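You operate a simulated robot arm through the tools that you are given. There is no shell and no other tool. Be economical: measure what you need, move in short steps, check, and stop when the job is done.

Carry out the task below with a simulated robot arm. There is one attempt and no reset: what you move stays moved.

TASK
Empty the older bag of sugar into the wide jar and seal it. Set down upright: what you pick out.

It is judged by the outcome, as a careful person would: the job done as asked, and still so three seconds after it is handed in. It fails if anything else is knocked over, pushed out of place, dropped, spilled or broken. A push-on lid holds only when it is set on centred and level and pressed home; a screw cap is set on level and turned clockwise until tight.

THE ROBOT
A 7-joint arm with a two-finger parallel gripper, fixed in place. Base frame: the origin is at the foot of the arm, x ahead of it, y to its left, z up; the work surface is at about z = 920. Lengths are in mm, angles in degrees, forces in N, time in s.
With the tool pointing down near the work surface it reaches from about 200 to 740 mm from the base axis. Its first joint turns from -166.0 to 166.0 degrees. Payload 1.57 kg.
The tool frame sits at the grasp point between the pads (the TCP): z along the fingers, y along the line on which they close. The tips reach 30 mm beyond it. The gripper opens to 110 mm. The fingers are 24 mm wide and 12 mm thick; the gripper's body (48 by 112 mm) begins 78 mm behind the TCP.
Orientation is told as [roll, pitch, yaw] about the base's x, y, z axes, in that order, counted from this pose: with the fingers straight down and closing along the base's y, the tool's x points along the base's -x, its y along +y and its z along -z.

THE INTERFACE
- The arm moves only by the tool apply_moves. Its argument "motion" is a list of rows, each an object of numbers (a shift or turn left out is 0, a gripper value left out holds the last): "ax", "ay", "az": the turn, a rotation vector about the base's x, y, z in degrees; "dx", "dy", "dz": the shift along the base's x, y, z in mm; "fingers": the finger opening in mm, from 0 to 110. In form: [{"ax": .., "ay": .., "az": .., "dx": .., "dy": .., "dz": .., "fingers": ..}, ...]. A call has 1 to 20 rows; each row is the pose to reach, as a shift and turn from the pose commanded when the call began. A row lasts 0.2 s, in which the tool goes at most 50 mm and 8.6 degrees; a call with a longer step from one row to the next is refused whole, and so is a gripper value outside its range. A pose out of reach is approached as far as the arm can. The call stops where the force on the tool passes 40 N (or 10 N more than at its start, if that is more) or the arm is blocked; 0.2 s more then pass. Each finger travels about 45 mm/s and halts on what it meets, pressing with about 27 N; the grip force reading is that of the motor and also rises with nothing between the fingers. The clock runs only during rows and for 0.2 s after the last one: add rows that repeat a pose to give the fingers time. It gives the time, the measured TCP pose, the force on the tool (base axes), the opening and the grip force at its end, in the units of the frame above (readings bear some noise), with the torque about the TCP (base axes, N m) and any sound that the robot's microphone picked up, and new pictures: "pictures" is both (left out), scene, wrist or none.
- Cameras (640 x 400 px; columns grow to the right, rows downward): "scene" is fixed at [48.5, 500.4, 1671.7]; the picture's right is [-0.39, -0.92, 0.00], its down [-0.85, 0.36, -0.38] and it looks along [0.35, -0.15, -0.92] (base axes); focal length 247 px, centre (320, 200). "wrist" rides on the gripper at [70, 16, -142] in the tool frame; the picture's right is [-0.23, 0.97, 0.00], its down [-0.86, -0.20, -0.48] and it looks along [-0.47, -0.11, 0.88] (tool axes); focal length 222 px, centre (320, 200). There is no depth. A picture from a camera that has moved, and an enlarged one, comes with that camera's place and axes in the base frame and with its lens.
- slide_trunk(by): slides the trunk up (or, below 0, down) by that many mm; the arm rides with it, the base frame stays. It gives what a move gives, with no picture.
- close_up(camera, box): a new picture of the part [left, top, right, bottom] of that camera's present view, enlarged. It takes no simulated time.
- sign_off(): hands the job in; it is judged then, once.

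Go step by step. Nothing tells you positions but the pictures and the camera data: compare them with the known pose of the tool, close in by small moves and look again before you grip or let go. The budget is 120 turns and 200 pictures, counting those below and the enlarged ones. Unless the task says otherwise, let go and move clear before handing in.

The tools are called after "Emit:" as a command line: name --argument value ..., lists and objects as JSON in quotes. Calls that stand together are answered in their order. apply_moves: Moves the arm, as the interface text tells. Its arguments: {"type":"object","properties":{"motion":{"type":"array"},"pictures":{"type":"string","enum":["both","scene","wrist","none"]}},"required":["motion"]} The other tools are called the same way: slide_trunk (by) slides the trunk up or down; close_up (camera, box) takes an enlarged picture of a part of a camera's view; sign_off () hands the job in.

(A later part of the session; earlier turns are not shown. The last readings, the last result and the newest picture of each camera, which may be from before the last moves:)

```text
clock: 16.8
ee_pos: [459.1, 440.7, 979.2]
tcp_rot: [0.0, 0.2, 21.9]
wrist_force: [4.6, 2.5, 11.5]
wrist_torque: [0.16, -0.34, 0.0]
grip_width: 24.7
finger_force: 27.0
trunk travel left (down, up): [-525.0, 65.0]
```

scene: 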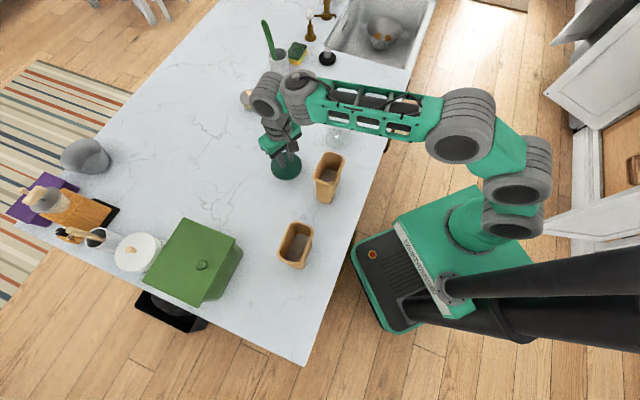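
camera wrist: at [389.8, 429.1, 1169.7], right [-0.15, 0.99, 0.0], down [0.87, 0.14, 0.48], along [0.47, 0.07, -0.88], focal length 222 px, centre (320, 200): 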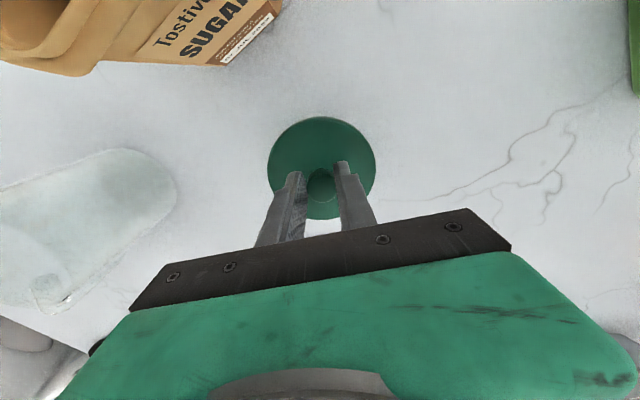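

Emit:
apply_moves --motion '[{"dz": 1, "fingers": 24}, {"dz": 1, "fingers": 60}, {"dz": 1, "fingers": 60}, {"dz": 1, "fingers": 60}, {"dz": 30, "fingers": 60}, {"dz": 75, "fingers": 60}, {"dz": 120, "fingers": 100}, {"dz": 165, "fingers": 110}, {"dz": 210, "fingers": 110}, {"dz": 210, "fingers": 110}]'

Emit:
close_up --camera "scene" --box '[260, 90, 380, 190]'

Emit:
close_up --camera "wrist" --box '[80, 50, 400, 250]'

```text
clock: 19.0
ee_pos: [458.0, 441.6, 1190.6]
tcp_rot: [-0.1, 0.1, 22.0]
wrist_force: [0.0, 0.3, -0.8]
wrist_torque: [0.01, -0.02, -0.06]
grip_width: 109.9
finger_force: 0.1
trunk travel left (down, up): [-525.0, 65.0]
camera wrist: at [386.5, 430.9, 1331.5], right [-0.15, 0.99, 0.0], down [0.87, 0.14, 0.48], along [0.47, 0.07, -0.88], focal length 222 px, centre (320, 200)
```

scene: 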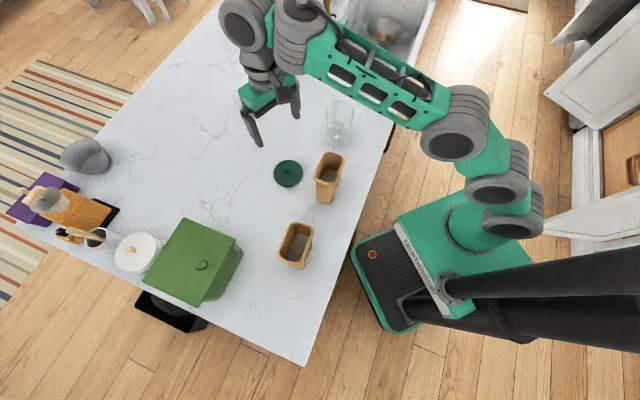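
wrist: 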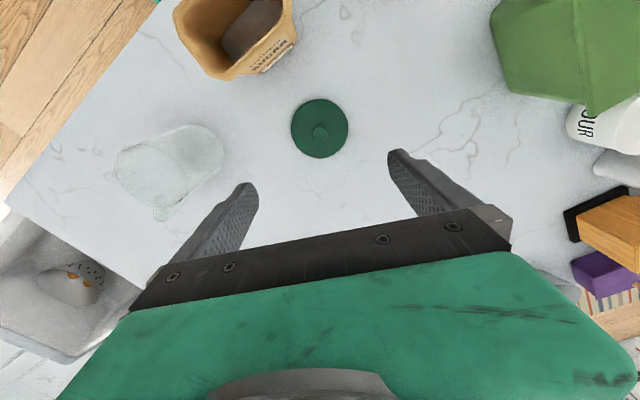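

```text
4.00 times, centred on (320, 140) of scene
camera zoom: at [48.5, 500.4, 1671.7], right [-0.39, -0.92, 0.0], down [-0.85, 0.36, -0.38], along [0.35, -0.15, -0.92], focal length 986 px, centre (320, 440)
```

zoom: 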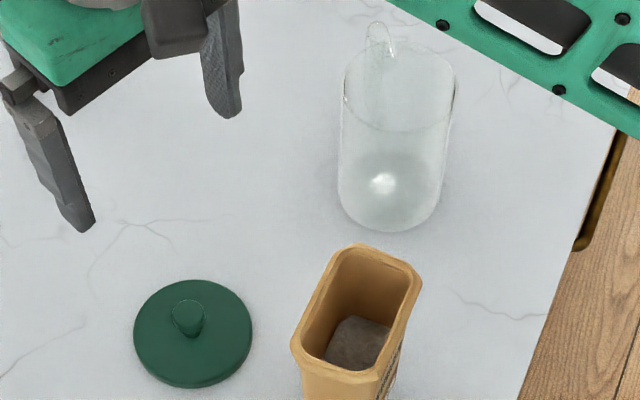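

```text
2.00 times, centred on (240, 150) of wrist
camera zoom: at [386.5, 430.9, 1331.5], right [-0.15, 0.99, 0.0], down [0.87, 0.14, 0.48], along [0.47, 0.07, -0.88], focal length 444 px, centre (480, 300)
```

zoom: 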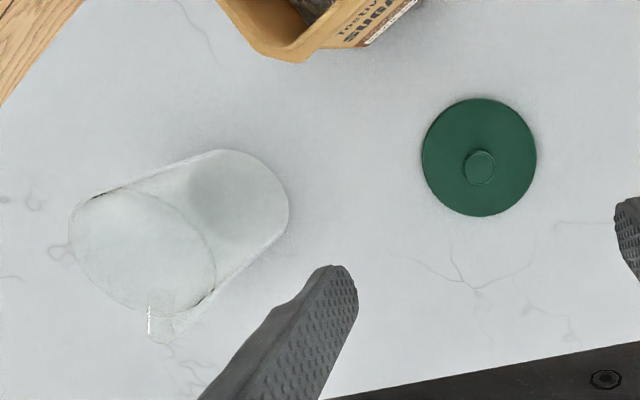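

The lid lies safely on the table, and the jar stands open (with a clear handle on its far side). Now I go toward bag B from the robot's side.

Emit:
apply_moves --motion '[{"dx": -41, "dy": -5, "az": 2.5}, {"dx": -82, "dy": -10, "az": 5}, {"dx": -123, "dy": -15, "az": 8}, {"dx": -164, "dy": -20, "az": 11}, {"dx": -205, "dy": -25, "az": 14}, {"dx": -246, "dy": -32, "az": 17}, {"dx": -287, "dy": -40, "az": 20}, {"dx": -328, "dy": -46, "az": 23}, {"dx": -367, "dy": -52, "az": 25}, {"dx": -367, "dy": -52, "az": 25}]' --pictures "none"

Emit:
apply_moves --motion '[{"ax": 6, "ay": -5.6}, {"ax": 12, "ay": -11.2}, {"ax": 18, "ay": -16.8}, {"ax": 24, "ay": -22.4}, {"ax": 30, "ay": -28}, {"ax": 36, "ay": -33.6}, {"ax": 42, "ay": -39.2}, {"ax": 48, "ay": -44.8}, {"ax": 54, "ay": -50.4}, {"ax": 60, "ay": -56}, {"ax": 65.8, "ay": -61.4}, {"ax": 65.8, "ay": -61.4}]'

```text
clock: 21.2
ee_pos: [95.1, 386.6, 1190.5]
tcp_rot: [0.0, 0.0, 47.0]
wrist_force: [-0.5, 0.4, 0.1]
wrist_torque: [-0.02, 0.0, -0.04]
grip_width: 110.1
finger_force: 0.0
trunk travel left (down, up): [-525.0, 65.0]
```

```text
clock: 22.5
ee_pos: [171.2, 378.9, 1206.3]
tcp_rot: [3.0, -43.4, 33.0]
wrist_force: [-0.8, 0.8, 0.1]
wrist_torque: [0.0, 0.0, -0.03]
grip_width: 110.2
finger_force: 0.0
trunk travel left (down, up): [-525.0, 65.0]
stopped in row 6: the arm was blocked; the commanded pose is now the measured one
camera wrist: at [40.9, 306.5, 1261.8], right [-0.42, 0.89, 0.19], down [0.37, -0.03, 0.93], along [0.83, 0.46, -0.32], focal length 222 px, centre (320, 200)
```

scene: 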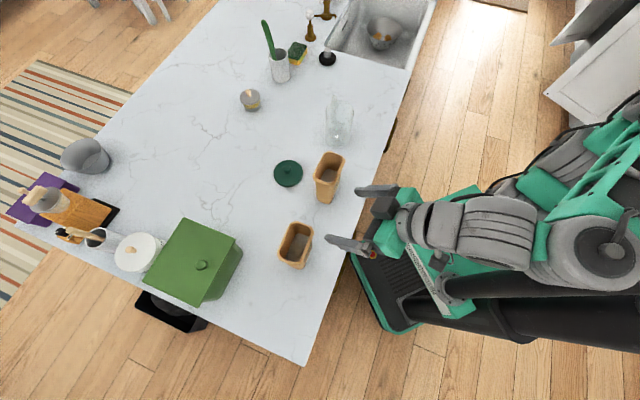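
wrist: 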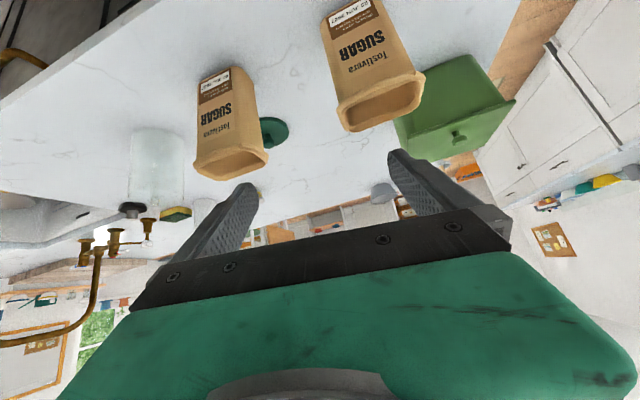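

The arm got blocked while tilting so close in. I back out further over bag B, staying high, and correct the yaw.

Emit:
apply_moves --motion '[{"dx": 5, "dy": 31, "dz": 10, "ax": -0.1, "ay": -0.6, "az": 3}, {"dx": 11, "dy": 62, "dz": 20, "ax": -0.2, "ay": -1.2, "az": 6}, {"dx": 16, "dy": 93, "dz": 30, "ax": -0.3, "ay": -1.8, "az": 9}, {"dx": 22, "dy": 124, "dz": 40, "ax": -0.5, "ay": -2.5, "az": 11.9}, {"dx": 22, "dy": 124, "dz": 40, "ax": -0.5, "ay": -2.5, "az": 11.9}]' --pictures "none"

```text
clock: 23.7
ee_pos: [192.4, 503.0, 1246.8]
tcp_rot: [0.4, -45.0, 47.0]
wrist_force: [-0.7, -0.4, 0.1]
wrist_torque: [0.02, 0.01, -0.01]
grip_width: 109.9
finger_force: 0.0
trunk travel left (down, up): [-525.0, 65.0]
```

Now tilt further to horizontal here, high above the bag.

Emit:
apply_moves --motion '[{"ax": 5.5, "ay": -5.1}, {"ax": 11, "ay": -10.2}, {"ax": 16.5, "ay": -15.3}, {"ax": 22, "ay": -20.5}, {"ax": 27.5, "ay": -25.6}, {"ax": 32.6, "ay": -30.7}, {"ax": 32.6, "ay": -30.7}]'

```text
clock: 25.3
ee_pos: [191.6, 502.2, 1246.8]
tcp_rot: [-41.3, -89.8, 88.6]
wrist_force: [0.7, 0.8, 0.0]
wrist_torque: [0.03, 0.0, -0.04]
grip_width: 110.2
finger_force: 0.0
trunk travel left (down, up): [-525.0, 65.0]
camera wrist: at [83.5, 410.6, 1177.7], right [-0.72, 0.66, 0.23], down [-0.18, -0.48, 0.86], along [0.68, 0.57, 0.46], focal length 222 px, centre (320, 200)
```

scene: 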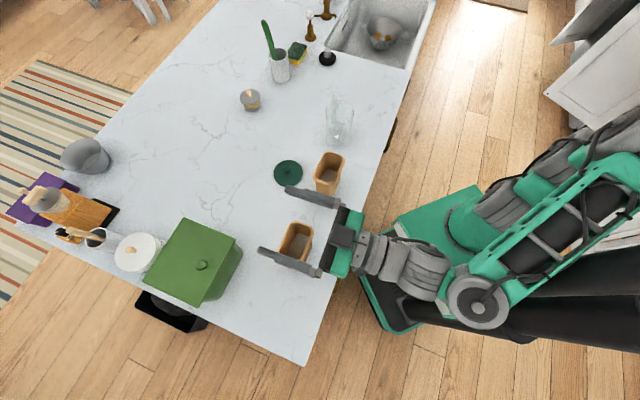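
wrist: 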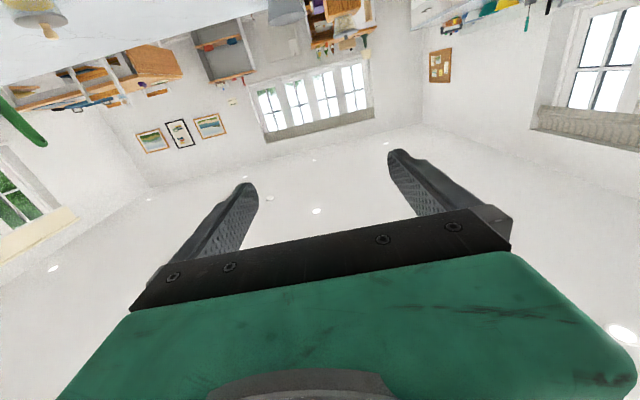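

The tool is horizontal over the bag. I retreat 80 mm along the approach, then will slide the trunk down.

Emit:
apply_moves --motion '[{"dx": -18, "dy": -19}, {"dx": -36, "dy": -39}, {"dx": -54, "dy": -58}, {"dx": -54, "dy": -58}]' --pictures "scene"

```text
clock: 26.0
ee_pos: [237.7, 434.7, 1246.6]
tcp_rot: [-10.5, -89.7, 46.6]
wrist_force: [0.6, -1.3, 0.0]
wrist_torque: [0.01, 0.01, 0.0]
grip_width: 110.1
finger_force: 0.1
trunk travel left (down, up): [-525.0, 65.0]
stopped in row 3: the arm was blocked; the commanded pose is now the measured one
```

scene: 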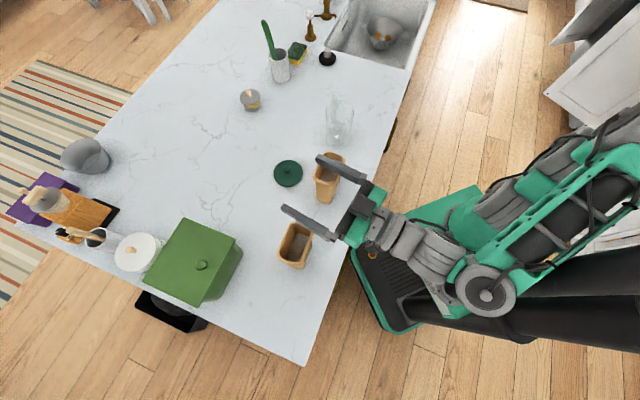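

Blocked by a joint limit when retracting at this relative height. A lower shoulder should free the wrist: I raise the hand, then lower the trunk by the same amount.

Emit:
apply_moves --motion '[{"dx": -8, "dy": 12, "dz": 35, "az": 2}, {"dx": -16, "dy": 24, "dz": 70, "az": 4}, {"dx": -24, "dy": 36, "dz": 105, "az": 6}, {"dx": -32, "dy": 48, "dz": 140, "az": 8}, {"dx": -40, "dy": 60, "dz": 175, "az": 10}, {"dx": -45, "dy": 68, "dz": 215, "az": 11}, {"dx": -45, "dy": 68, "dz": 250, "az": 11}, {"dx": -45, "dy": 68, "dz": 250, "az": 11}]' --pictures "scene"

```text
clock: 27.8
ee_pos: [193.8, 504.9, 1497.6]
tcp_rot: [-4.6, -89.9, 51.8]
wrist_force: [-0.3, -0.4, 0.8]
wrist_torque: [0.01, -0.01, -0.01]
grip_width: 109.9
finger_force: 0.1
trunk travel left (down, up): [-525.0, 65.0]
```

scene: 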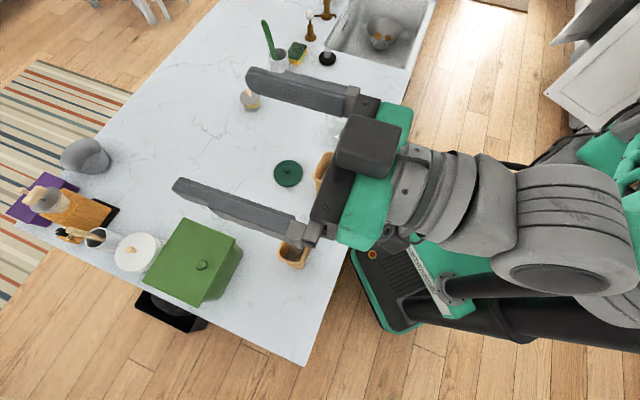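

Emit:
slide_trunk --by -250

Emit:
apply_moves --motion '[{"dx": -18, "dy": -20}, {"dx": -36, "dy": -40}, {"dx": -54, "dy": -60}, {"dx": -54, "dy": -60}]' --pictures "scene"

```text
clock: 30.4
ee_pos: [193.2, 505.7, 1247.5]
tcp_rot: [-2.3, -89.8, 49.4]
wrist_force: [0.3, 0.0, -0.5]
wrist_torque: [0.05, 0.01, 0.03]
grip_width: 109.8
finger_force: 0.0
trunk travel left (down, up): [-275.0, 315.0]
```

```text
clock: 31.1
ee_pos: [235.1, 440.5, 1232.3]
tcp_rot: [-67.0, -87.8, 102.6]
wrist_force: [-0.3, 0.1, -0.6]
wrist_torque: [0.01, 0.01, -0.02]
grip_width: 109.9
finger_force: 0.0
trunk travel left (down, up): [-275.0, 315.0]
stopped in row 3: the arm was blocked; the commanded pose is now the measured one
```

scene: 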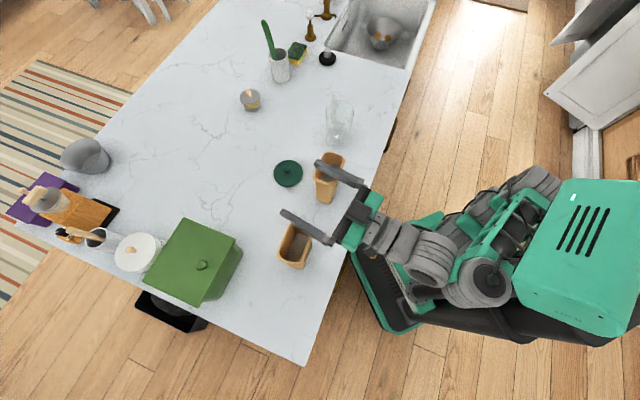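

Still limited when close in. Better: grip bag B from above, move it to a clear farther spot (around (640, 55)), and regrip it horizontally there for pouring. First I return the tool to pointing down.

Emit:
apply_moves --motion '[{"ax": -4.7, "ay": 6.5}, {"ax": -9.4, "ay": 13}, {"ax": -14.2, "ay": 19.4}, {"ax": -18.9, "ay": 25.8}, {"ax": -23.6, "ay": 32.3}, {"ax": -28.4, "ay": 38.7}, {"ax": -33.1, "ay": 45.2}, {"ax": -37.8, "ay": 51.6}, {"ax": -42.5, "ay": 58.1}, {"ax": -47.3, "ay": 64.5}, {"ax": -51.5, "ay": 70.5}, {"ax": -51.5, "ay": 70.5}]' --pictures "none"

Emit:
slide_trunk --by 150

```text
clock: 33.7
ee_pos: [207.9, 385.4, 1136.7]
tcp_rot: [2.8, -1.9, 37.9]
wrist_force: [-0.1, -1.9, 1.7]
wrist_torque: [0.02, 0.03, 0.03]
grip_width: 109.9
finger_force: 0.0
out of reach, approached as far as the arm can: row 4, 5, 6, 7, 8, 9, 10, 11, 12
trunk travel left (down, up): [-275.0, 315.0]
```

```text
clock: 35.5
ee_pos: [209.7, 390.1, 1284.2]
tcp_rot: [2.4, -2.0, 38.6]
wrist_force: [0.0, 0.2, 0.1]
wrist_torque: [0.0, -0.01, -0.01]
grip_width: 110.0
finger_force: 0.2
trunk travel left (down, up): [-425.0, 165.0]
```

It drifted while out of reach; I restore the trunk fully and check that nothing was touched.

Emit:
slide_trunk --by 100

Emit:
apply_moves --motion '[{"dz": -20, "dx": -6, "dy": 35, "ax": -2.4, "ay": 2, "az": 8}, {"dz": -40, "dx": -10, "dy": 75, "ax": -2.4, "ay": 2, "az": 16}, {"dz": -60, "dx": -16, "dy": 113, "ax": -2.4, "ay": 2, "az": 24}]'

```text
clock: 36.8
ee_pos: [208.5, 390.9, 1385.3]
tcp_rot: [2.5, -1.9, 38.6]
wrist_force: [0.2, 0.2, -0.3]
wrist_torque: [0.0, 0.01, 0.02]
grip_width: 109.9
finger_force: 0.1
trunk travel left (down, up): [-525.0, 65.0]
```

```text
clock: 37.6
ee_pos: [191.2, 485.6, 1317.8]
tcp_rot: [2.4, 1.0, 60.7]
wrist_force: [0.4, -1.3, 0.3]
wrist_torque: [0.02, 0.01, -0.05]
grip_width: 110.1
finger_force: 0.0
out of reach, approached as far as the arm can: row 1, 2, 3
trunk travel left (down, up): [-525.0, 65.0]
camera wrist: at [148.6, 433.2, 1463.6], right [-0.74, 0.67, 0.04], down [0.61, 0.65, 0.45], along [0.28, 0.36, -0.89], focal length 222 px, centre (320, 200)
```

scene: 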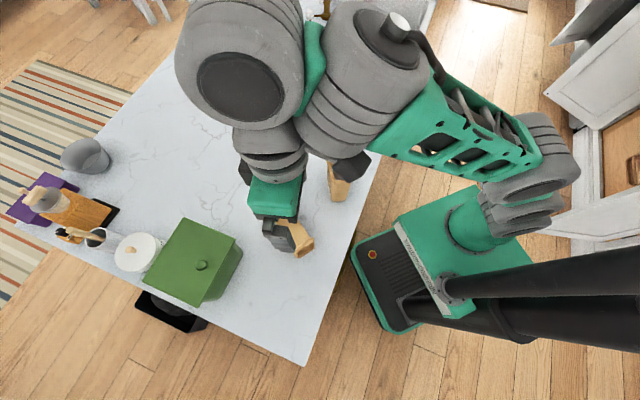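
wrist: 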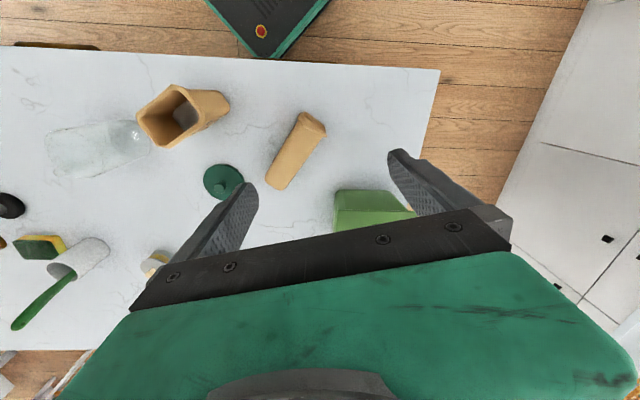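

Something looks off with bag B in the wrist picture; I check it at once.

Emit:
close_up --camera "wrist" --box '[120, 60, 360, 210]'

Emit:
close_up --camera "scene" --box '[240, 150, 380, 280]'

```text
2.67 times, centred on (240, 135) of wrist
camera zoom: at [148.6, 433.2, 1463.6], right [-0.74, 0.67, 0.04], down [0.61, 0.65, 0.45], along [0.28, 0.36, -0.89], focal length 592 px, centre (533, 373)
```

zoom: 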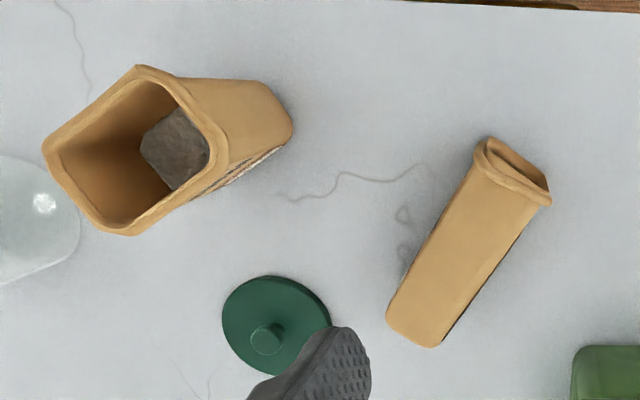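

```text
3.08 times, centred on (310, 215) of scene
camera zoom: at [48.5, 500.4, 1671.7], right [-0.39, -0.92, 0.0], down [-0.85, 0.36, -0.38], along [0.35, -0.15, -0.92], focal length 759 px, centre (351, 154)
```

zoom: 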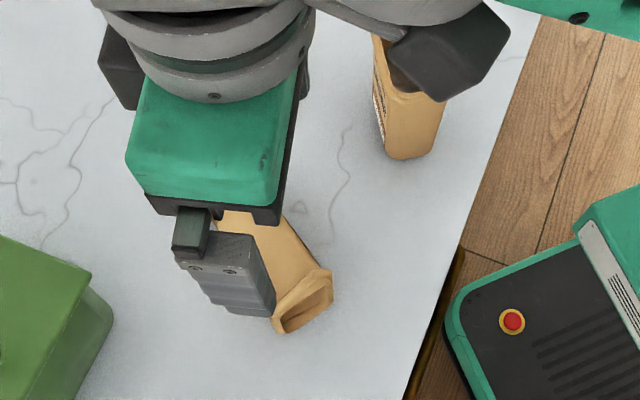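

Bad news: while being "out of reach" during the un-tilt, the hand drifted low, tipped bag B onto its side (no spilled sugar visible), and seems to have turned bag A. I'll put both right. First move the hand up and clear.

Emit:
apply_moves --motion '[{"dz": 20}, {"dz": 40}, {"dz": 40}]' --pictures "none"

```text
clock: 37.9
ee_pos: [190.3, 483.6, 1323.5]
tcp_rot: [2.5, 0.8, 61.8]
wrist_force: [0.1, 7.8, -8.9]
wrist_torque: [-0.65, -0.22, -0.22]
grip_width: 109.8
finger_force: 0.0
out of reach, approached as far as the arm can: row 1
trunk travel left (down, up): [-525.0, 65.0]
stopped in row 1: the force on the tool passed its limit at 47 N (the readings are from after the stop); the commanded pose is now the measured one
```

Emit:
close_up --camera "scene" --box '[160, 0, 640, 300]'

Emit:
close_up --camera "wrist" --box '[0, 0, 640, 400]'

```text
1.33 times, centred on (400, 150) of scene
camera zoom: at [48.5, 500.4, 1671.7], right [-0.39, -0.92, 0.0], down [-0.85, 0.36, -0.38], along [0.35, -0.15, -0.92], focal length 329 px, centre (213, 267)
```

zoom: 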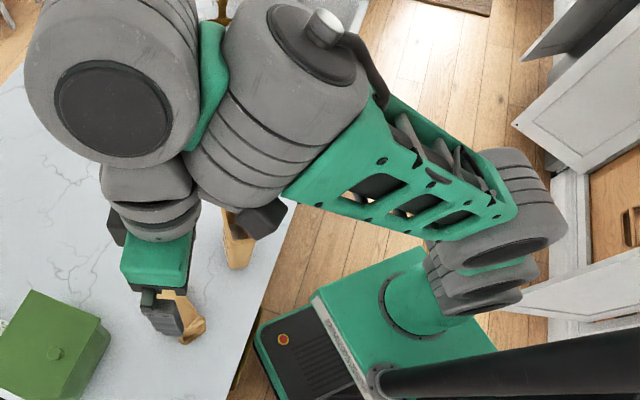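

```text
1.00 times, centred on (320, 200) of wrist (not enlarged: the box is as wide or as high as the picture)
camera zoom: at [148.9, 429.3, 1466.3], right [-0.75, 0.66, 0.04], down [0.6, 0.65, 0.46], along [0.28, 0.37, -0.89], focal length 222 px, centre (320, 200)
```

zoom: 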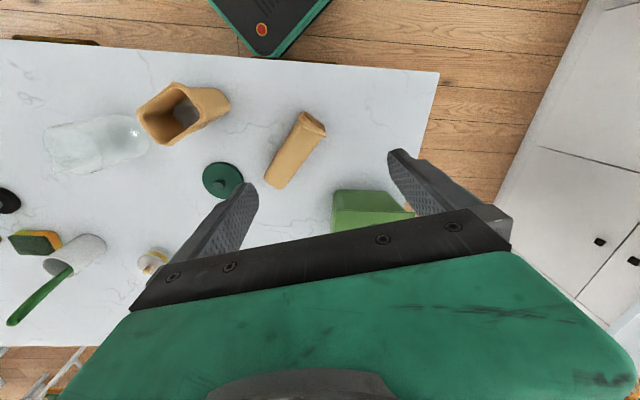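

The wrist camera's stalk is pressing on the forearm in this folded posture. I move outward and down, and turn the wrist away.

Emit:
apply_moves --motion '[{"dx": 5, "dy": 14, "dz": -12}, {"dx": 14, "dy": 38, "dz": -30, "az": -4}, {"dx": 22, "dy": 60, "dz": -45, "az": -10}, {"dx": 22, "dy": 60, "dz": -60, "az": -15}, {"dx": 22, "dy": 60, "dz": -60, "az": -15}]'

```text
clock: 39.1
ee_pos: [213.8, 543.8, 1263.7]
tcp_rot: [2.5, 0.9, 46.8]
wrist_force: [-0.8, 0.2, -0.9]
wrist_torque: [0.0, 0.01, -0.01]
grip_width: 109.9
finger_force: 0.1
out of reach, approached as far as the arm can: row 3
trunk travel left (down, up): [-525.0, 65.0]
camera wrist: at [158.9, 501.7, 1406.1], right [-0.55, 0.83, 0.04], down [0.75, 0.48, 0.46], along [0.36, 0.28, -0.89], focal length 222 px, centre (320, 200)
```

scene: 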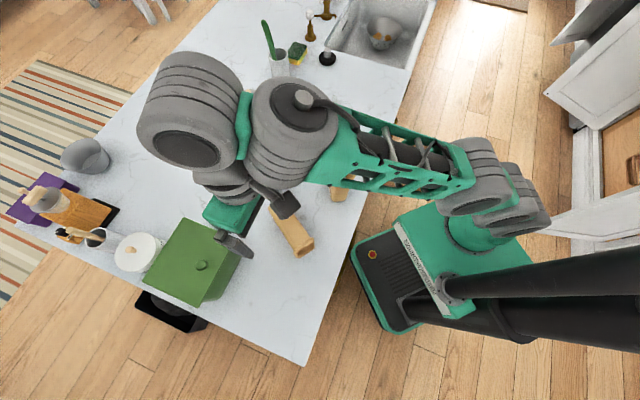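
wrist: 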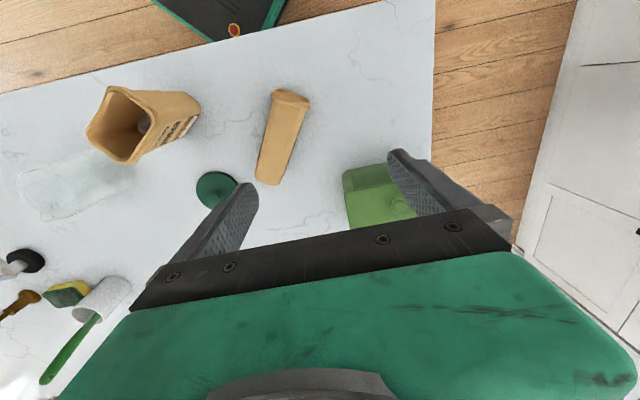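

Freed. Now inspect the fallen bag and bag A in detail.

Emit:
close_up --camera "scene" --box '[255, 180, 365, 280]'

Emit:
close_up --camera "wrist" --box '[70, 60, 330, 220]'

```text
4.00 times, centred on (310, 230) of scene
camera zoom: at [48.5, 500.4, 1671.7], right [-0.39, -0.92, 0.0], down [-0.85, 0.36, -0.38], along [0.35, -0.15, -0.92], focal length 986 px, centre (360, 80)
```

zoom: 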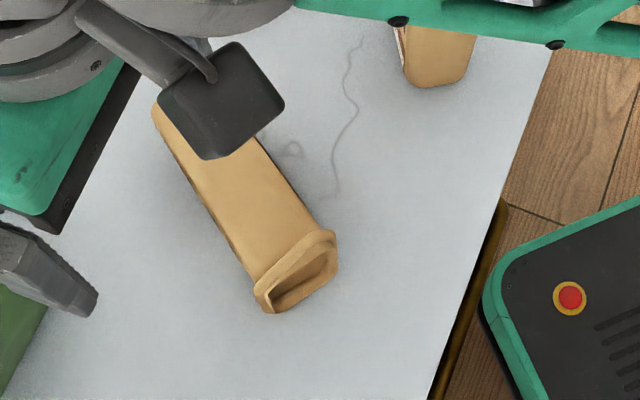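

```text
2.46 times, centred on (200, 140) of wrist
camera zoom: at [158.9, 501.7, 1406.1], right [-0.55, 0.83, 0.04], down [0.75, 0.48, 0.46], along [0.36, 0.28, -0.89], focal length 547 px, centre (615, 348)
```

zoom: 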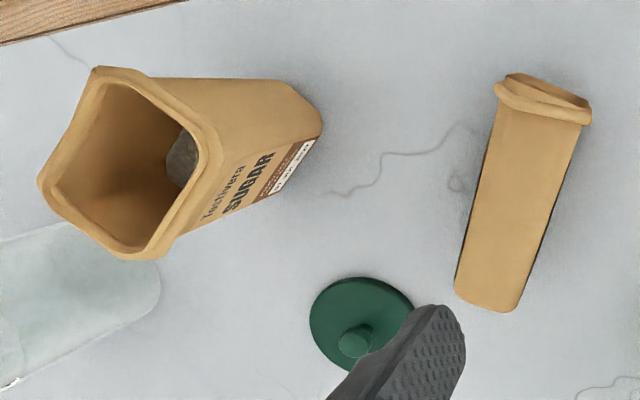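

No sugar is spilled; bag B lies on its narrow side, mouth toward the robot (mouth ≈(196,486), base ≈(339,520)). I can lift it from above as it lies, keeping the mouth level. First hover above it with closing axis across its narrow width.

Emit:
apply_moves --motion '[{"dx": 13, "dy": -8, "dz": 0, "ax": -0.2, "ay": -0.5, "az": -6}, {"dx": 26, "dy": -16, "dz": -20, "ax": -0.4, "ay": -1, "az": -12}, {"dx": 39, "dy": -24, "dz": -40, "ax": -0.6, "ay": -1.5, "az": -18}, {"dx": 52, "dy": -30, "dz": -70, "ax": -0.8, "ay": -2, "az": -24}, {"dx": 65, "dy": -38, "dz": -90, "ax": -1, "ay": -2.4, "az": -30}, {"dx": 65, "dy": -38, "dz": -110, "ax": -1, "ay": -2.4, "az": -33.4}, {"dx": 65, "dy": -38, "dz": -110, "ax": -1, "ay": -2.4, "az": -33.4}]'

Emit:
close_up --camera "wrist" --box '[220, 60, 420, 240]'

Emit:
close_up --camera "scene" --box '[255, 150, 355, 270]'

```text
clock: 40.7
ee_pos: [278.3, 504.9, 1152.9]
tcp_rot: [0.5, -0.7, 13.3]
wrist_force: [0.4, -1.1, -0.4]
wrist_torque: [0.0, -0.02, 0.02]
grip_width: 110.1
finger_force: 0.1
trunk travel left (down, up): [-525.0, 65.0]
camera wrist: at [203.9, 503.4, 1294.1], right [0.0, 1.0, 0.01], down [0.87, 0.0, 0.49], along [0.49, 0.01, -0.87], focal length 222 px, centre (320, 200)
```

scene: 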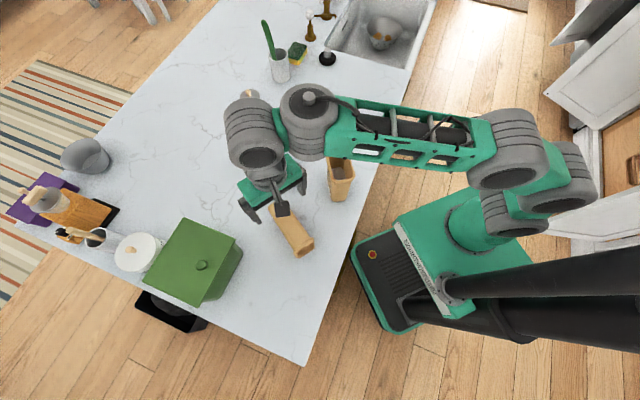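
wrist: 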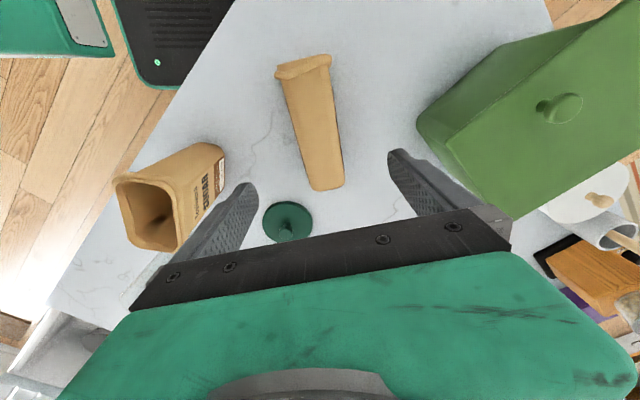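

```text
2.22 times, centred on (320, 150) of wrist
camera zoom: at [203.9, 503.4, 1294.1], right [0.0, 1.0, 0.01], down [0.87, 0.0, 0.49], along [0.49, 0.01, -0.87], focal length 494 px, centre (320, 311)
```

zoom: 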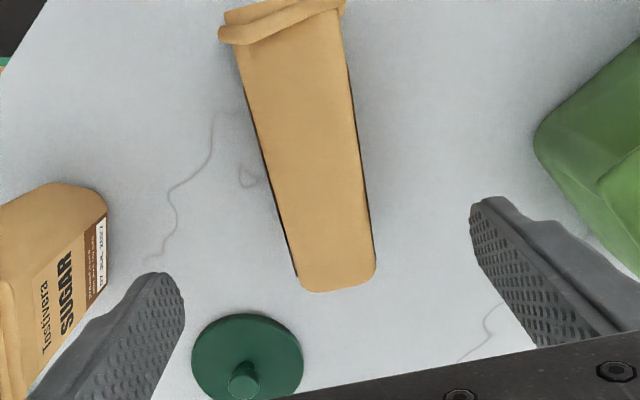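

```text
3.33 times, centred on (305, 210) of scene
camera zoom: at [48.5, 500.4, 1671.7], right [-0.39, -0.92, 0.0], down [-0.85, 0.36, -0.38], along [0.35, -0.15, -0.92], focal length 822 px, centre (370, 167)
```

zoom: 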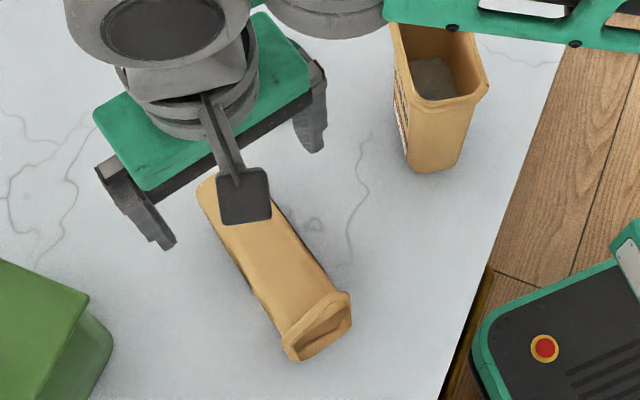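

Well aligned: bag centre line runs under the tool. Descend around it.

Emit:
apply_moves --motion '[{"dz": -45, "dy": -1, "az": -1.5}, {"dz": -90, "dy": -1, "az": -1.5}, {"dz": -130, "dy": -1, "az": -1.5}, {"dz": -165, "dy": -1, "az": -1.5}, {"dz": -186, "dy": -1, "az": -1.5}, {"dz": -186, "dy": -1, "az": -1.5}]'

Emit:
close_up --camera "wrist" --box '[220, 60, 420, 240]'

```text
clock: 42.1
ee_pos: [287.5, 524.8, 991.5]
tcp_rot: [-0.3, 0.0, 12.0]
wrist_force: [-0.3, 0.1, 1.1]
wrist_torque: [0.01, 0.0, 0.0]
grip_width: 110.3
finger_force: 0.0
out of reach, approached as far as the arm can: row 3, 4, 5, 6
trunk travel left (down, up): [-525.0, 65.0]
camera wrist: at [215.2, 527.1, 1134.1], right [0.02, 1.0, -0.01], down [0.88, -0.02, 0.48], along [0.48, -0.02, -0.88], focal length 222 px, centre (320, 200)
```

scene: 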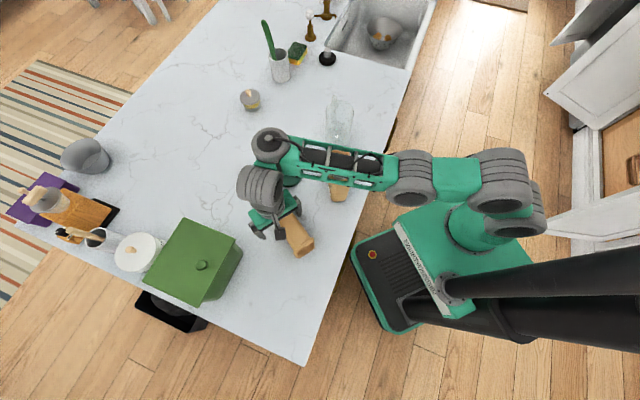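
wrist: 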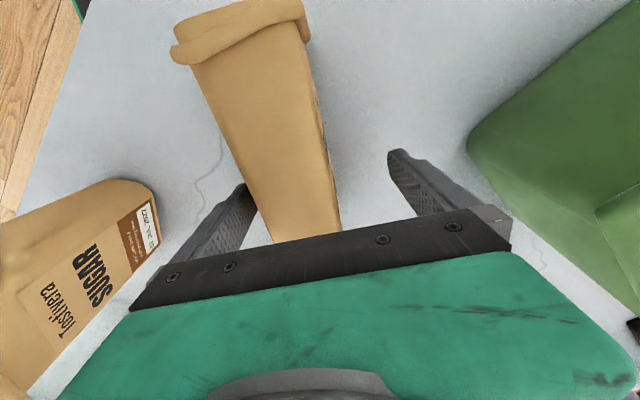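

```text
2.22 times, centred on (320, 150) of wrist
camera zoom: at [215.2, 527.1, 1134.1], right [0.02, 1.0, -0.01], down [0.88, -0.02, 0.48], along [0.48, -0.02, -0.88], focal length 494 px, centre (320, 311)
```

zoom: 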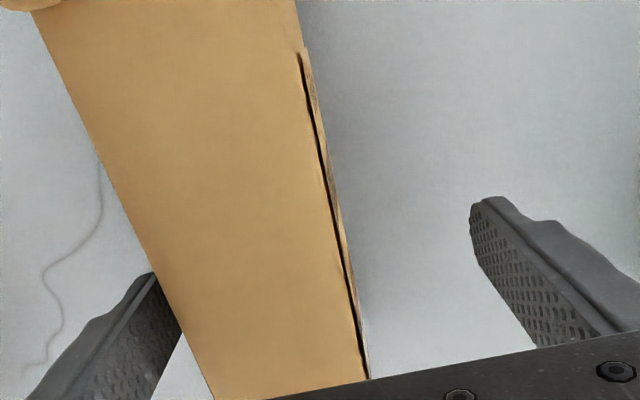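

The arm drifted out of reach again near this height (left finger close to the bag). I'll go straight back up to a reachable height and use the trunk to lower instead.

Emit:
apply_moves --motion '[{"dz": 40}, {"dz": 80}, {"dz": 96}, {"dz": 96}]' --pictures "wrist"

```text
clock: 43.1
ee_pos: [287.5, 525.3, 1088.1]
tcp_rot: [0.5, -0.7, 11.9]
wrist_force: [0.0, 0.8, -0.5]
wrist_torque: [-0.02, -0.02, 0.0]
grip_width: 109.9
finger_force: 0.1
trunk travel left (down, up): [-525.0, 65.0]
camera wrist: at [213.0, 526.0, 1228.8], right [0.02, 1.0, 0.01], down [0.87, -0.02, 0.49], along [0.49, 0.0, -0.87], focal length 222 px, centre (320, 200)
```

wrist: 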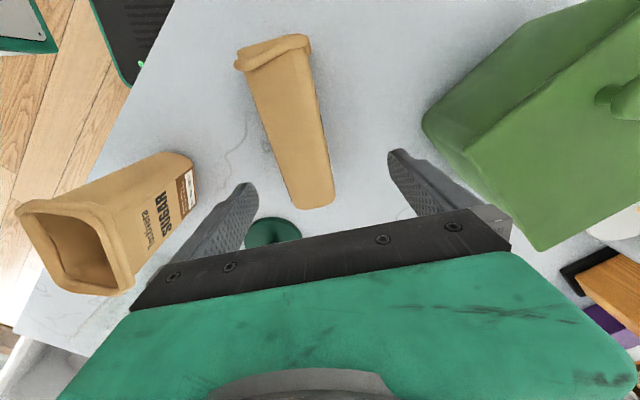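

Emit:
apply_moves --motion '[{"dz": 15, "dx": -5, "dy": -10}, {"dz": 30, "dx": -10, "dy": -22}, {"dz": 30, "dx": -10, "dy": -22}]' --pictures "none"

Emit:
slide_trunk --by -80

Emit:
close_up --camera "wrist" --box '[220, 0, 420, 240]'

```text
clock: 43.9
ee_pos: [274.6, 504.2, 1116.9]
tcp_rot: [0.5, -0.6, 11.9]
wrist_force: [-0.8, 0.2, 0.1]
wrist_torque: [-0.02, -0.01, -0.02]
grip_width: 110.0
finger_force: 0.2
trunk travel left (down, up): [-525.0, 65.0]
```

```text
clock: 45.1
ee_pos: [274.3, 503.4, 1036.1]
tcp_rot: [0.4, -0.7, 11.8]
wrist_force: [0.4, -0.5, 0.0]
wrist_torque: [0.01, -0.01, -0.01]
grip_width: 110.0
finger_force: 0.0
trunk travel left (down, up): [-445.0, 145.0]
```

```text
1.67 times, centred on (320, 120) of wrist
camera zoom: at [201.2, 504.7, 1178.3], right [0.02, 1.0, 0.01], down [0.87, -0.02, 0.49], along [0.49, 0.0, -0.87], focal length 370 px, centre (320, 333)
```

zoom: 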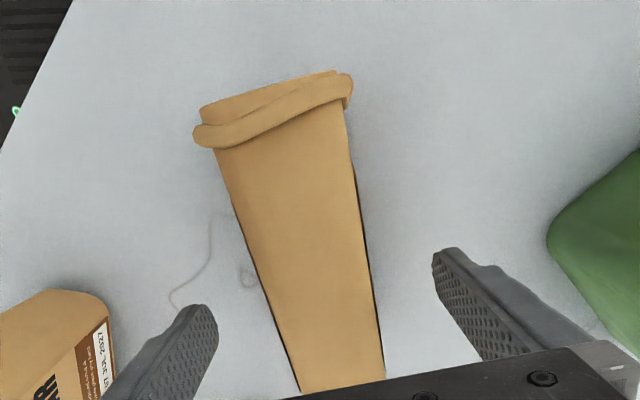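

Straddling nicely. Lower another 70 mm with the trunk.

Emit:
slide_trunk --by -70

Emit:
close_up --camera "wrist" --box '[180, 0, 480, 240]'

Emit:
close_up --camera "scene" --box '[240, 120, 420, 270]'

```text
clock: 46.2
ee_pos: [275.6, 503.7, 967.2]
tcp_rot: [0.5, -0.6, 11.7]
wrist_force: [0.3, -1.1, 0.2]
wrist_torque: [0.0, 0.0, 0.02]
grip_width: 109.9
finger_force: 0.1
trunk travel left (down, up): [-375.0, 215.0]
```

```text
1.67 times, centred on (330, 120) of wrist
camera zoom: at [201.2, 504.7, 1108.3], right [0.02, 1.0, 0.01], down [0.87, -0.02, 0.49], along [0.49, 0.0, -0.87], focal length 370 px, centre (303, 333)
```

zoom: 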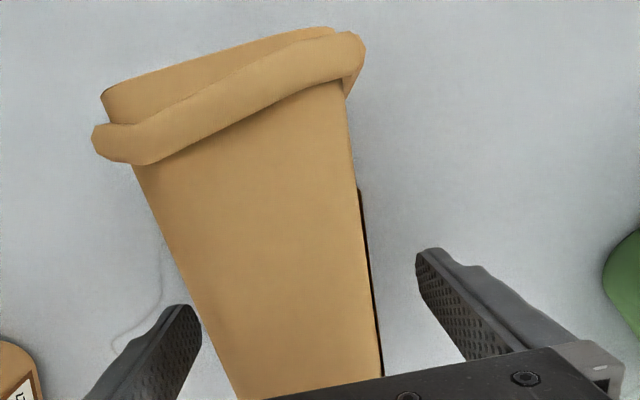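

```text
2.67 times, centred on (330, 195) of scene
camera zoom: at [48.5, 500.4, 1671.7], right [-0.39, -0.92, 0.0], down [-0.85, 0.36, -0.38], along [0.35, -0.15, -0.92], focal length 658 px, centre (293, 213)
```

zoom: 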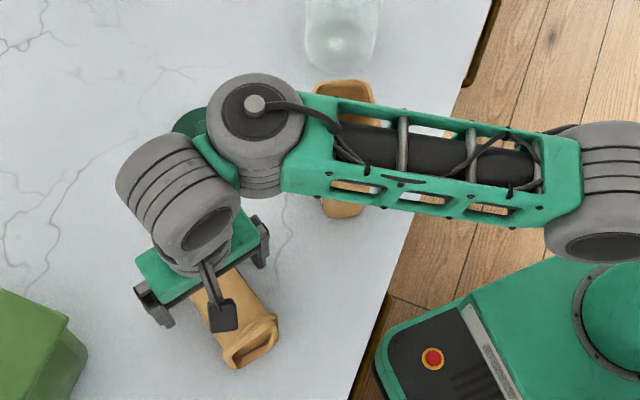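

Now close on the bag.

Emit:
apply_moves --motion '[{"fingers": 80}, {"fingers": 60}, {"fingers": 40}, {"fingers": 40}, {"fingers": 40}, {"fingers": 40}, {"fingers": 40}]' --pictures "wrist"

```text
clock: 47.8
ee_pos: [275.2, 503.9, 966.6]
tcp_rot: [0.4, -0.7, 11.9]
wrist_force: [0.4, -2.5, 2.2]
wrist_torque: [-0.19, -0.02, -0.01]
grip_width: 55.2
finger_force: 27.8
trunk travel left (down, up): [-375.0, 215.0]
camera wrist: at [201.3, 504.6, 1108.3], right [0.02, 1.0, 0.01], down [0.87, -0.02, 0.49], along [0.49, 0.0, -0.87], focal length 222 px, centre (320, 200)
```

wrist: 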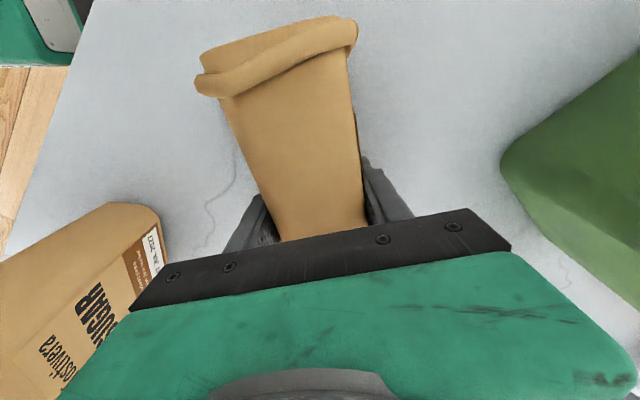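

Gripped at 55 mm. Lift straight up using the trunk.

Emit:
slide_trunk --by 60

Emit:
close_up --camera "scene" --box '[240, 120, 420, 270]'

Emit:
close_up --camera "wrist" --box '[120, 0, 480, 240]'

```text
clock: 48.8
ee_pos: [275.6, 504.2, 1026.5]
tcp_rot: [0.3, -0.7, 11.9]
wrist_force: [0.1, -0.5, -2.4]
wrist_torque: [-0.01, -0.01, 0.0]
grip_width: 55.0
finger_force: 27.0
trunk travel left (down, up): [-435.0, 155.0]
```

```text
2.67 times, centred on (330, 195) of scene
camera zoom: at [48.5, 500.4, 1671.7], right [-0.39, -0.92, 0.0], down [-0.85, 0.36, -0.38], along [0.35, -0.15, -0.92], focal length 658 px, centre (293, 213)
```

zoom: 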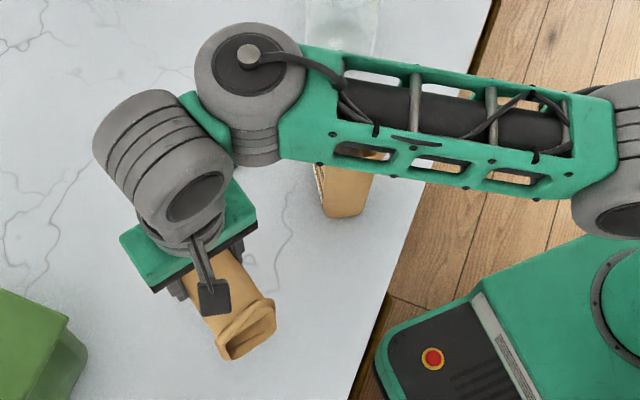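

```text
1.67 times, centred on (300, 120) of wrist
camera zoom: at [201.3, 505.1, 1167.9], right [0.02, 1.0, 0.01], down [0.87, -0.02, 0.49], along [0.49, 0.0, -0.87], focal length 370 px, centre (353, 333)
```

zoom: 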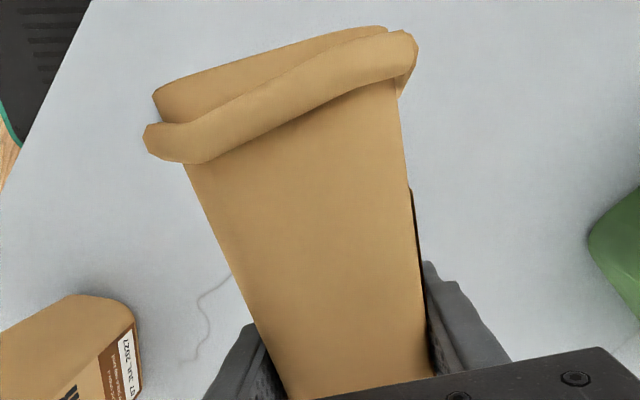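

The bag is held level, light weight on the tool, no grains on the table. Raise more and tip the mouth up a little for carrying.

Emit:
slide_trunk --by 90

Emit:
apply_moves --motion '[{"dx": 10, "dy": 0, "dz": 15, "ax": -0.6, "ay": 2.5}, {"dx": 20, "dy": 0, "dz": 35, "ax": -1.2, "ay": 5}, {"dx": 40, "dy": -5, "dz": 55, "ax": -1.7, "ay": 8}, {"dx": 60, "dy": -10, "dz": 75, "ax": -1.7, "ay": 8}, {"dx": 60, "dy": -10, "dz": 75, "ax": -1.7, "ay": 8}]'

```text
clock: 50.0
ee_pos: [275.9, 504.1, 1116.6]
tcp_rot: [0.3, -0.8, 11.8]
wrist_force: [0.1, 0.3, -3.0]
wrist_torque: [0.02, -0.02, 0.02]
grip_width: 55.1
finger_force: 27.1
trunk travel left (down, up): [-525.0, 65.0]
```

```text
clock: 51.2
ee_pos: [337.1, 493.2, 1188.9]
tcp_rot: [0.4, 7.6, 12.1]
wrist_force: [0.2, -0.5, -1.7]
wrist_torque: [0.11, 0.04, -0.01]
grip_width: 55.1
finger_force: 27.2
out of reach, approached as far as the arm can: row 2, 3, 4
trunk travel left (down, up): [-525.0, 65.0]
camera wrist: at [283.9, 498.1, 1338.4], right [0.02, 1.0, -0.02], down [0.93, -0.01, 0.36], along [0.36, -0.03, -0.93], focal length 222 px, centre (320, 200)
```

scene: 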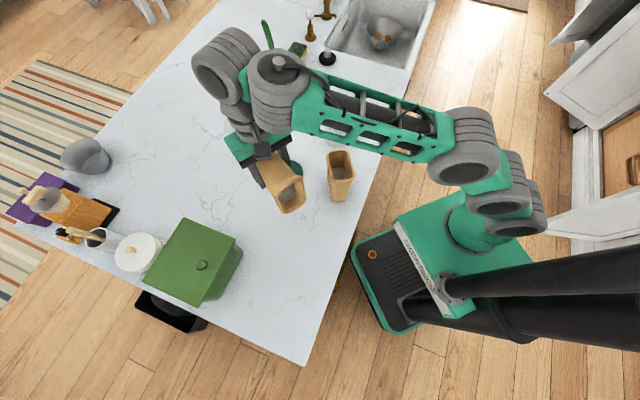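
wrist: 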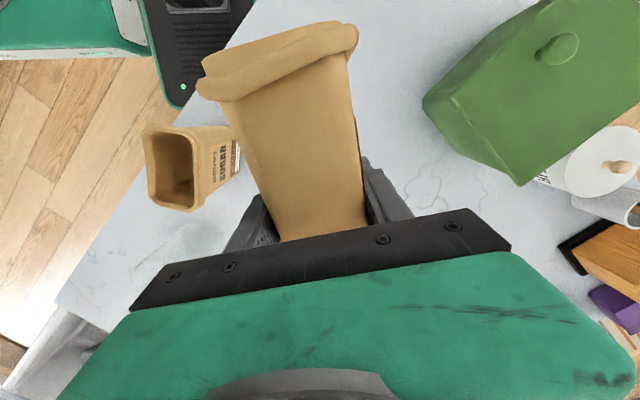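

Mouth tipped up 8°. Check the sugar inside from the scene camera, and look at bag A's stance.

Emit:
close_up --camera "scene" --box '[250, 140, 370, 220]'

```text
5.00 times, centred on (310, 180) of scene
camera zoom: at [48.5, 500.4, 1671.7], right [-0.39, -0.92, 0.0], down [-0.85, 0.36, -0.38], along [0.35, -0.15, -0.92], focal length 1233 px, centre (370, 300)
```

zoom: 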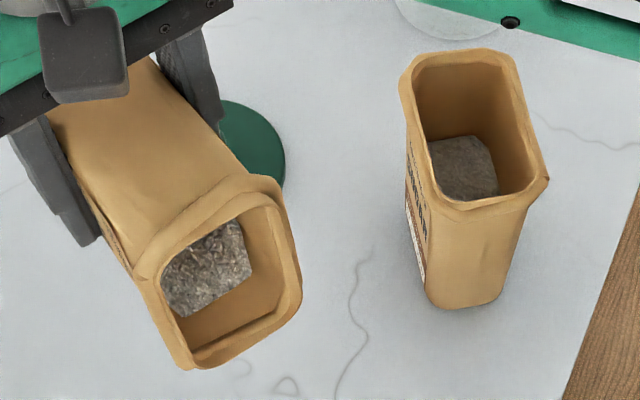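

The sugar is all still in bag B. Carry it over to the jar, mouth toward the robot, bag body beyond the jar.

Emit:
apply_moves --motion '[{"dx": 31, "dy": -26, "dz": 2, "az": 1}, {"dx": 62, "dy": -52, "dz": 4, "az": 2}, {"dx": 93, "dy": -77, "dz": 8, "az": 4}, {"dx": 124, "dy": -103, "dz": 12, "az": 5}, {"dx": 156, "dy": -128, "dz": 16, "az": 6}, {"dx": 187, "dy": -154, "dz": 20, "az": 8}, {"dx": 218, "dy": -180, "dz": 20, "az": 9}, {"dx": 250, "dy": -206, "dz": 20, "az": 10}, {"dx": 282, "dy": -232, "dz": 20, "az": 11}, {"dx": 282, "dy": -232, "dz": 20, "az": 11}]'

Emit:
close_up --camera "scene" --box '[280, 50, 400, 150]'

Emit:
close_up --camera "wrist" --box '[160, 0, 480, 240]'

```text
clock: 53.0
ee_pos: [547.0, 304.5, 1201.9]
tcp_rot: [0.4, 7.0, 20.6]
wrist_force: [7.1, 5.6, -16.4]
wrist_torque: [-0.62, 0.42, -0.16]
grip_width: 55.0
finger_force: 26.9
out of reach, approached as far as the arm can: row 6, 7, 8
trunk travel left (down, up): [-525.0, 65.0]
stopped in row 8: the force on the tool passed its limit at 97 N (the readings are from after the stop); the commanded pose is now the measured one
camera wrist: at [493.7, 300.6, 1351.3], right [-0.13, 0.99, -0.02], down [0.92, 0.13, 0.37], along [0.37, 0.03, -0.93], focal length 222 px, centre (320, 200)
```

scene: 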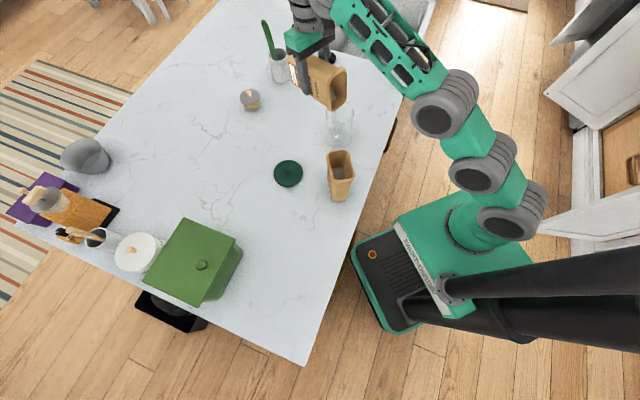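
wrist: 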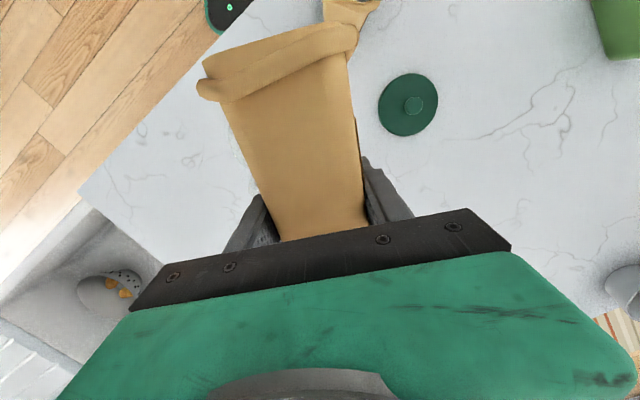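

```text
4.00 times, centred on (340, 100) of scene
camera zoom: at [48.5, 500.4, 1671.7], right [-0.39, -0.92, 0.0], down [-0.85, 0.36, -0.38], along [0.35, -0.15, -0.92], focal length 986 px, centre (240, 600)
```

zoom: 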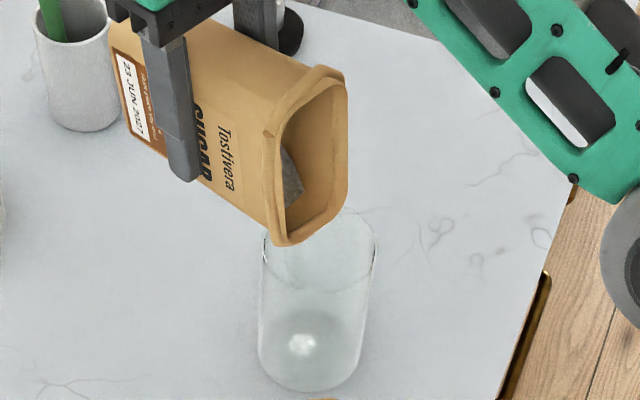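

```text
1.67 times, centred on (320, 120) of wrist
camera zoom: at [493.7, 300.6, 1351.3], right [-0.13, 0.99, -0.02], down [0.92, 0.13, 0.37], along [0.37, 0.03, -0.93], focal length 370 px, centre (320, 333)
```

zoom: 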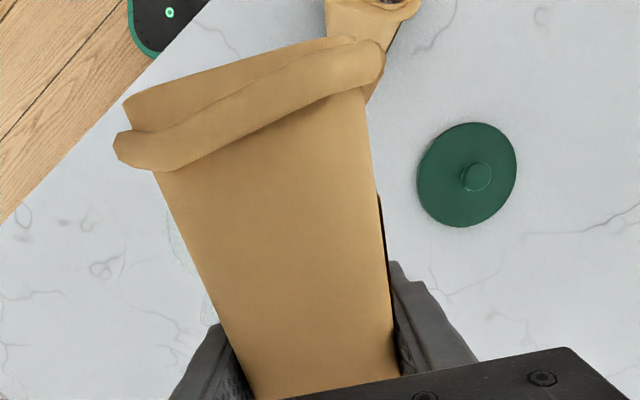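

The stop was most likely the camera stalk against the forearm again (inward tilt brings it close); the bag and jar look untouched. I undo most of the inward tilt here.

Emit:
apply_moves --motion '[{"ax": 0.7, "ay": -1.9}, {"ax": 1.4, "ay": -3.7}, {"ax": 2.1, "ay": -5.6}, {"ax": 2.1, "ay": -5.6}]' --pictures "scene"

```text
clock: 54.0
ee_pos: [547.1, 304.1, 1200.4]
tcp_rot: [0.3, 1.2, 20.7]
wrist_force: [0.8, -0.1, -3.4]
wrist_torque: [0.0, 0.02, 0.0]
grip_width: 55.0
finger_force: 26.6
trunk travel left (down, up): [-525.0, 65.0]
```

scene: 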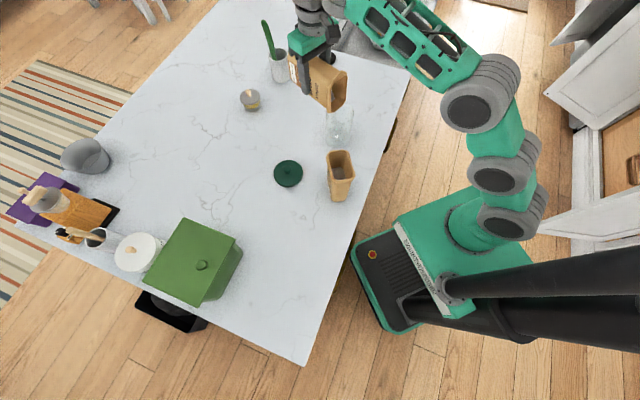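

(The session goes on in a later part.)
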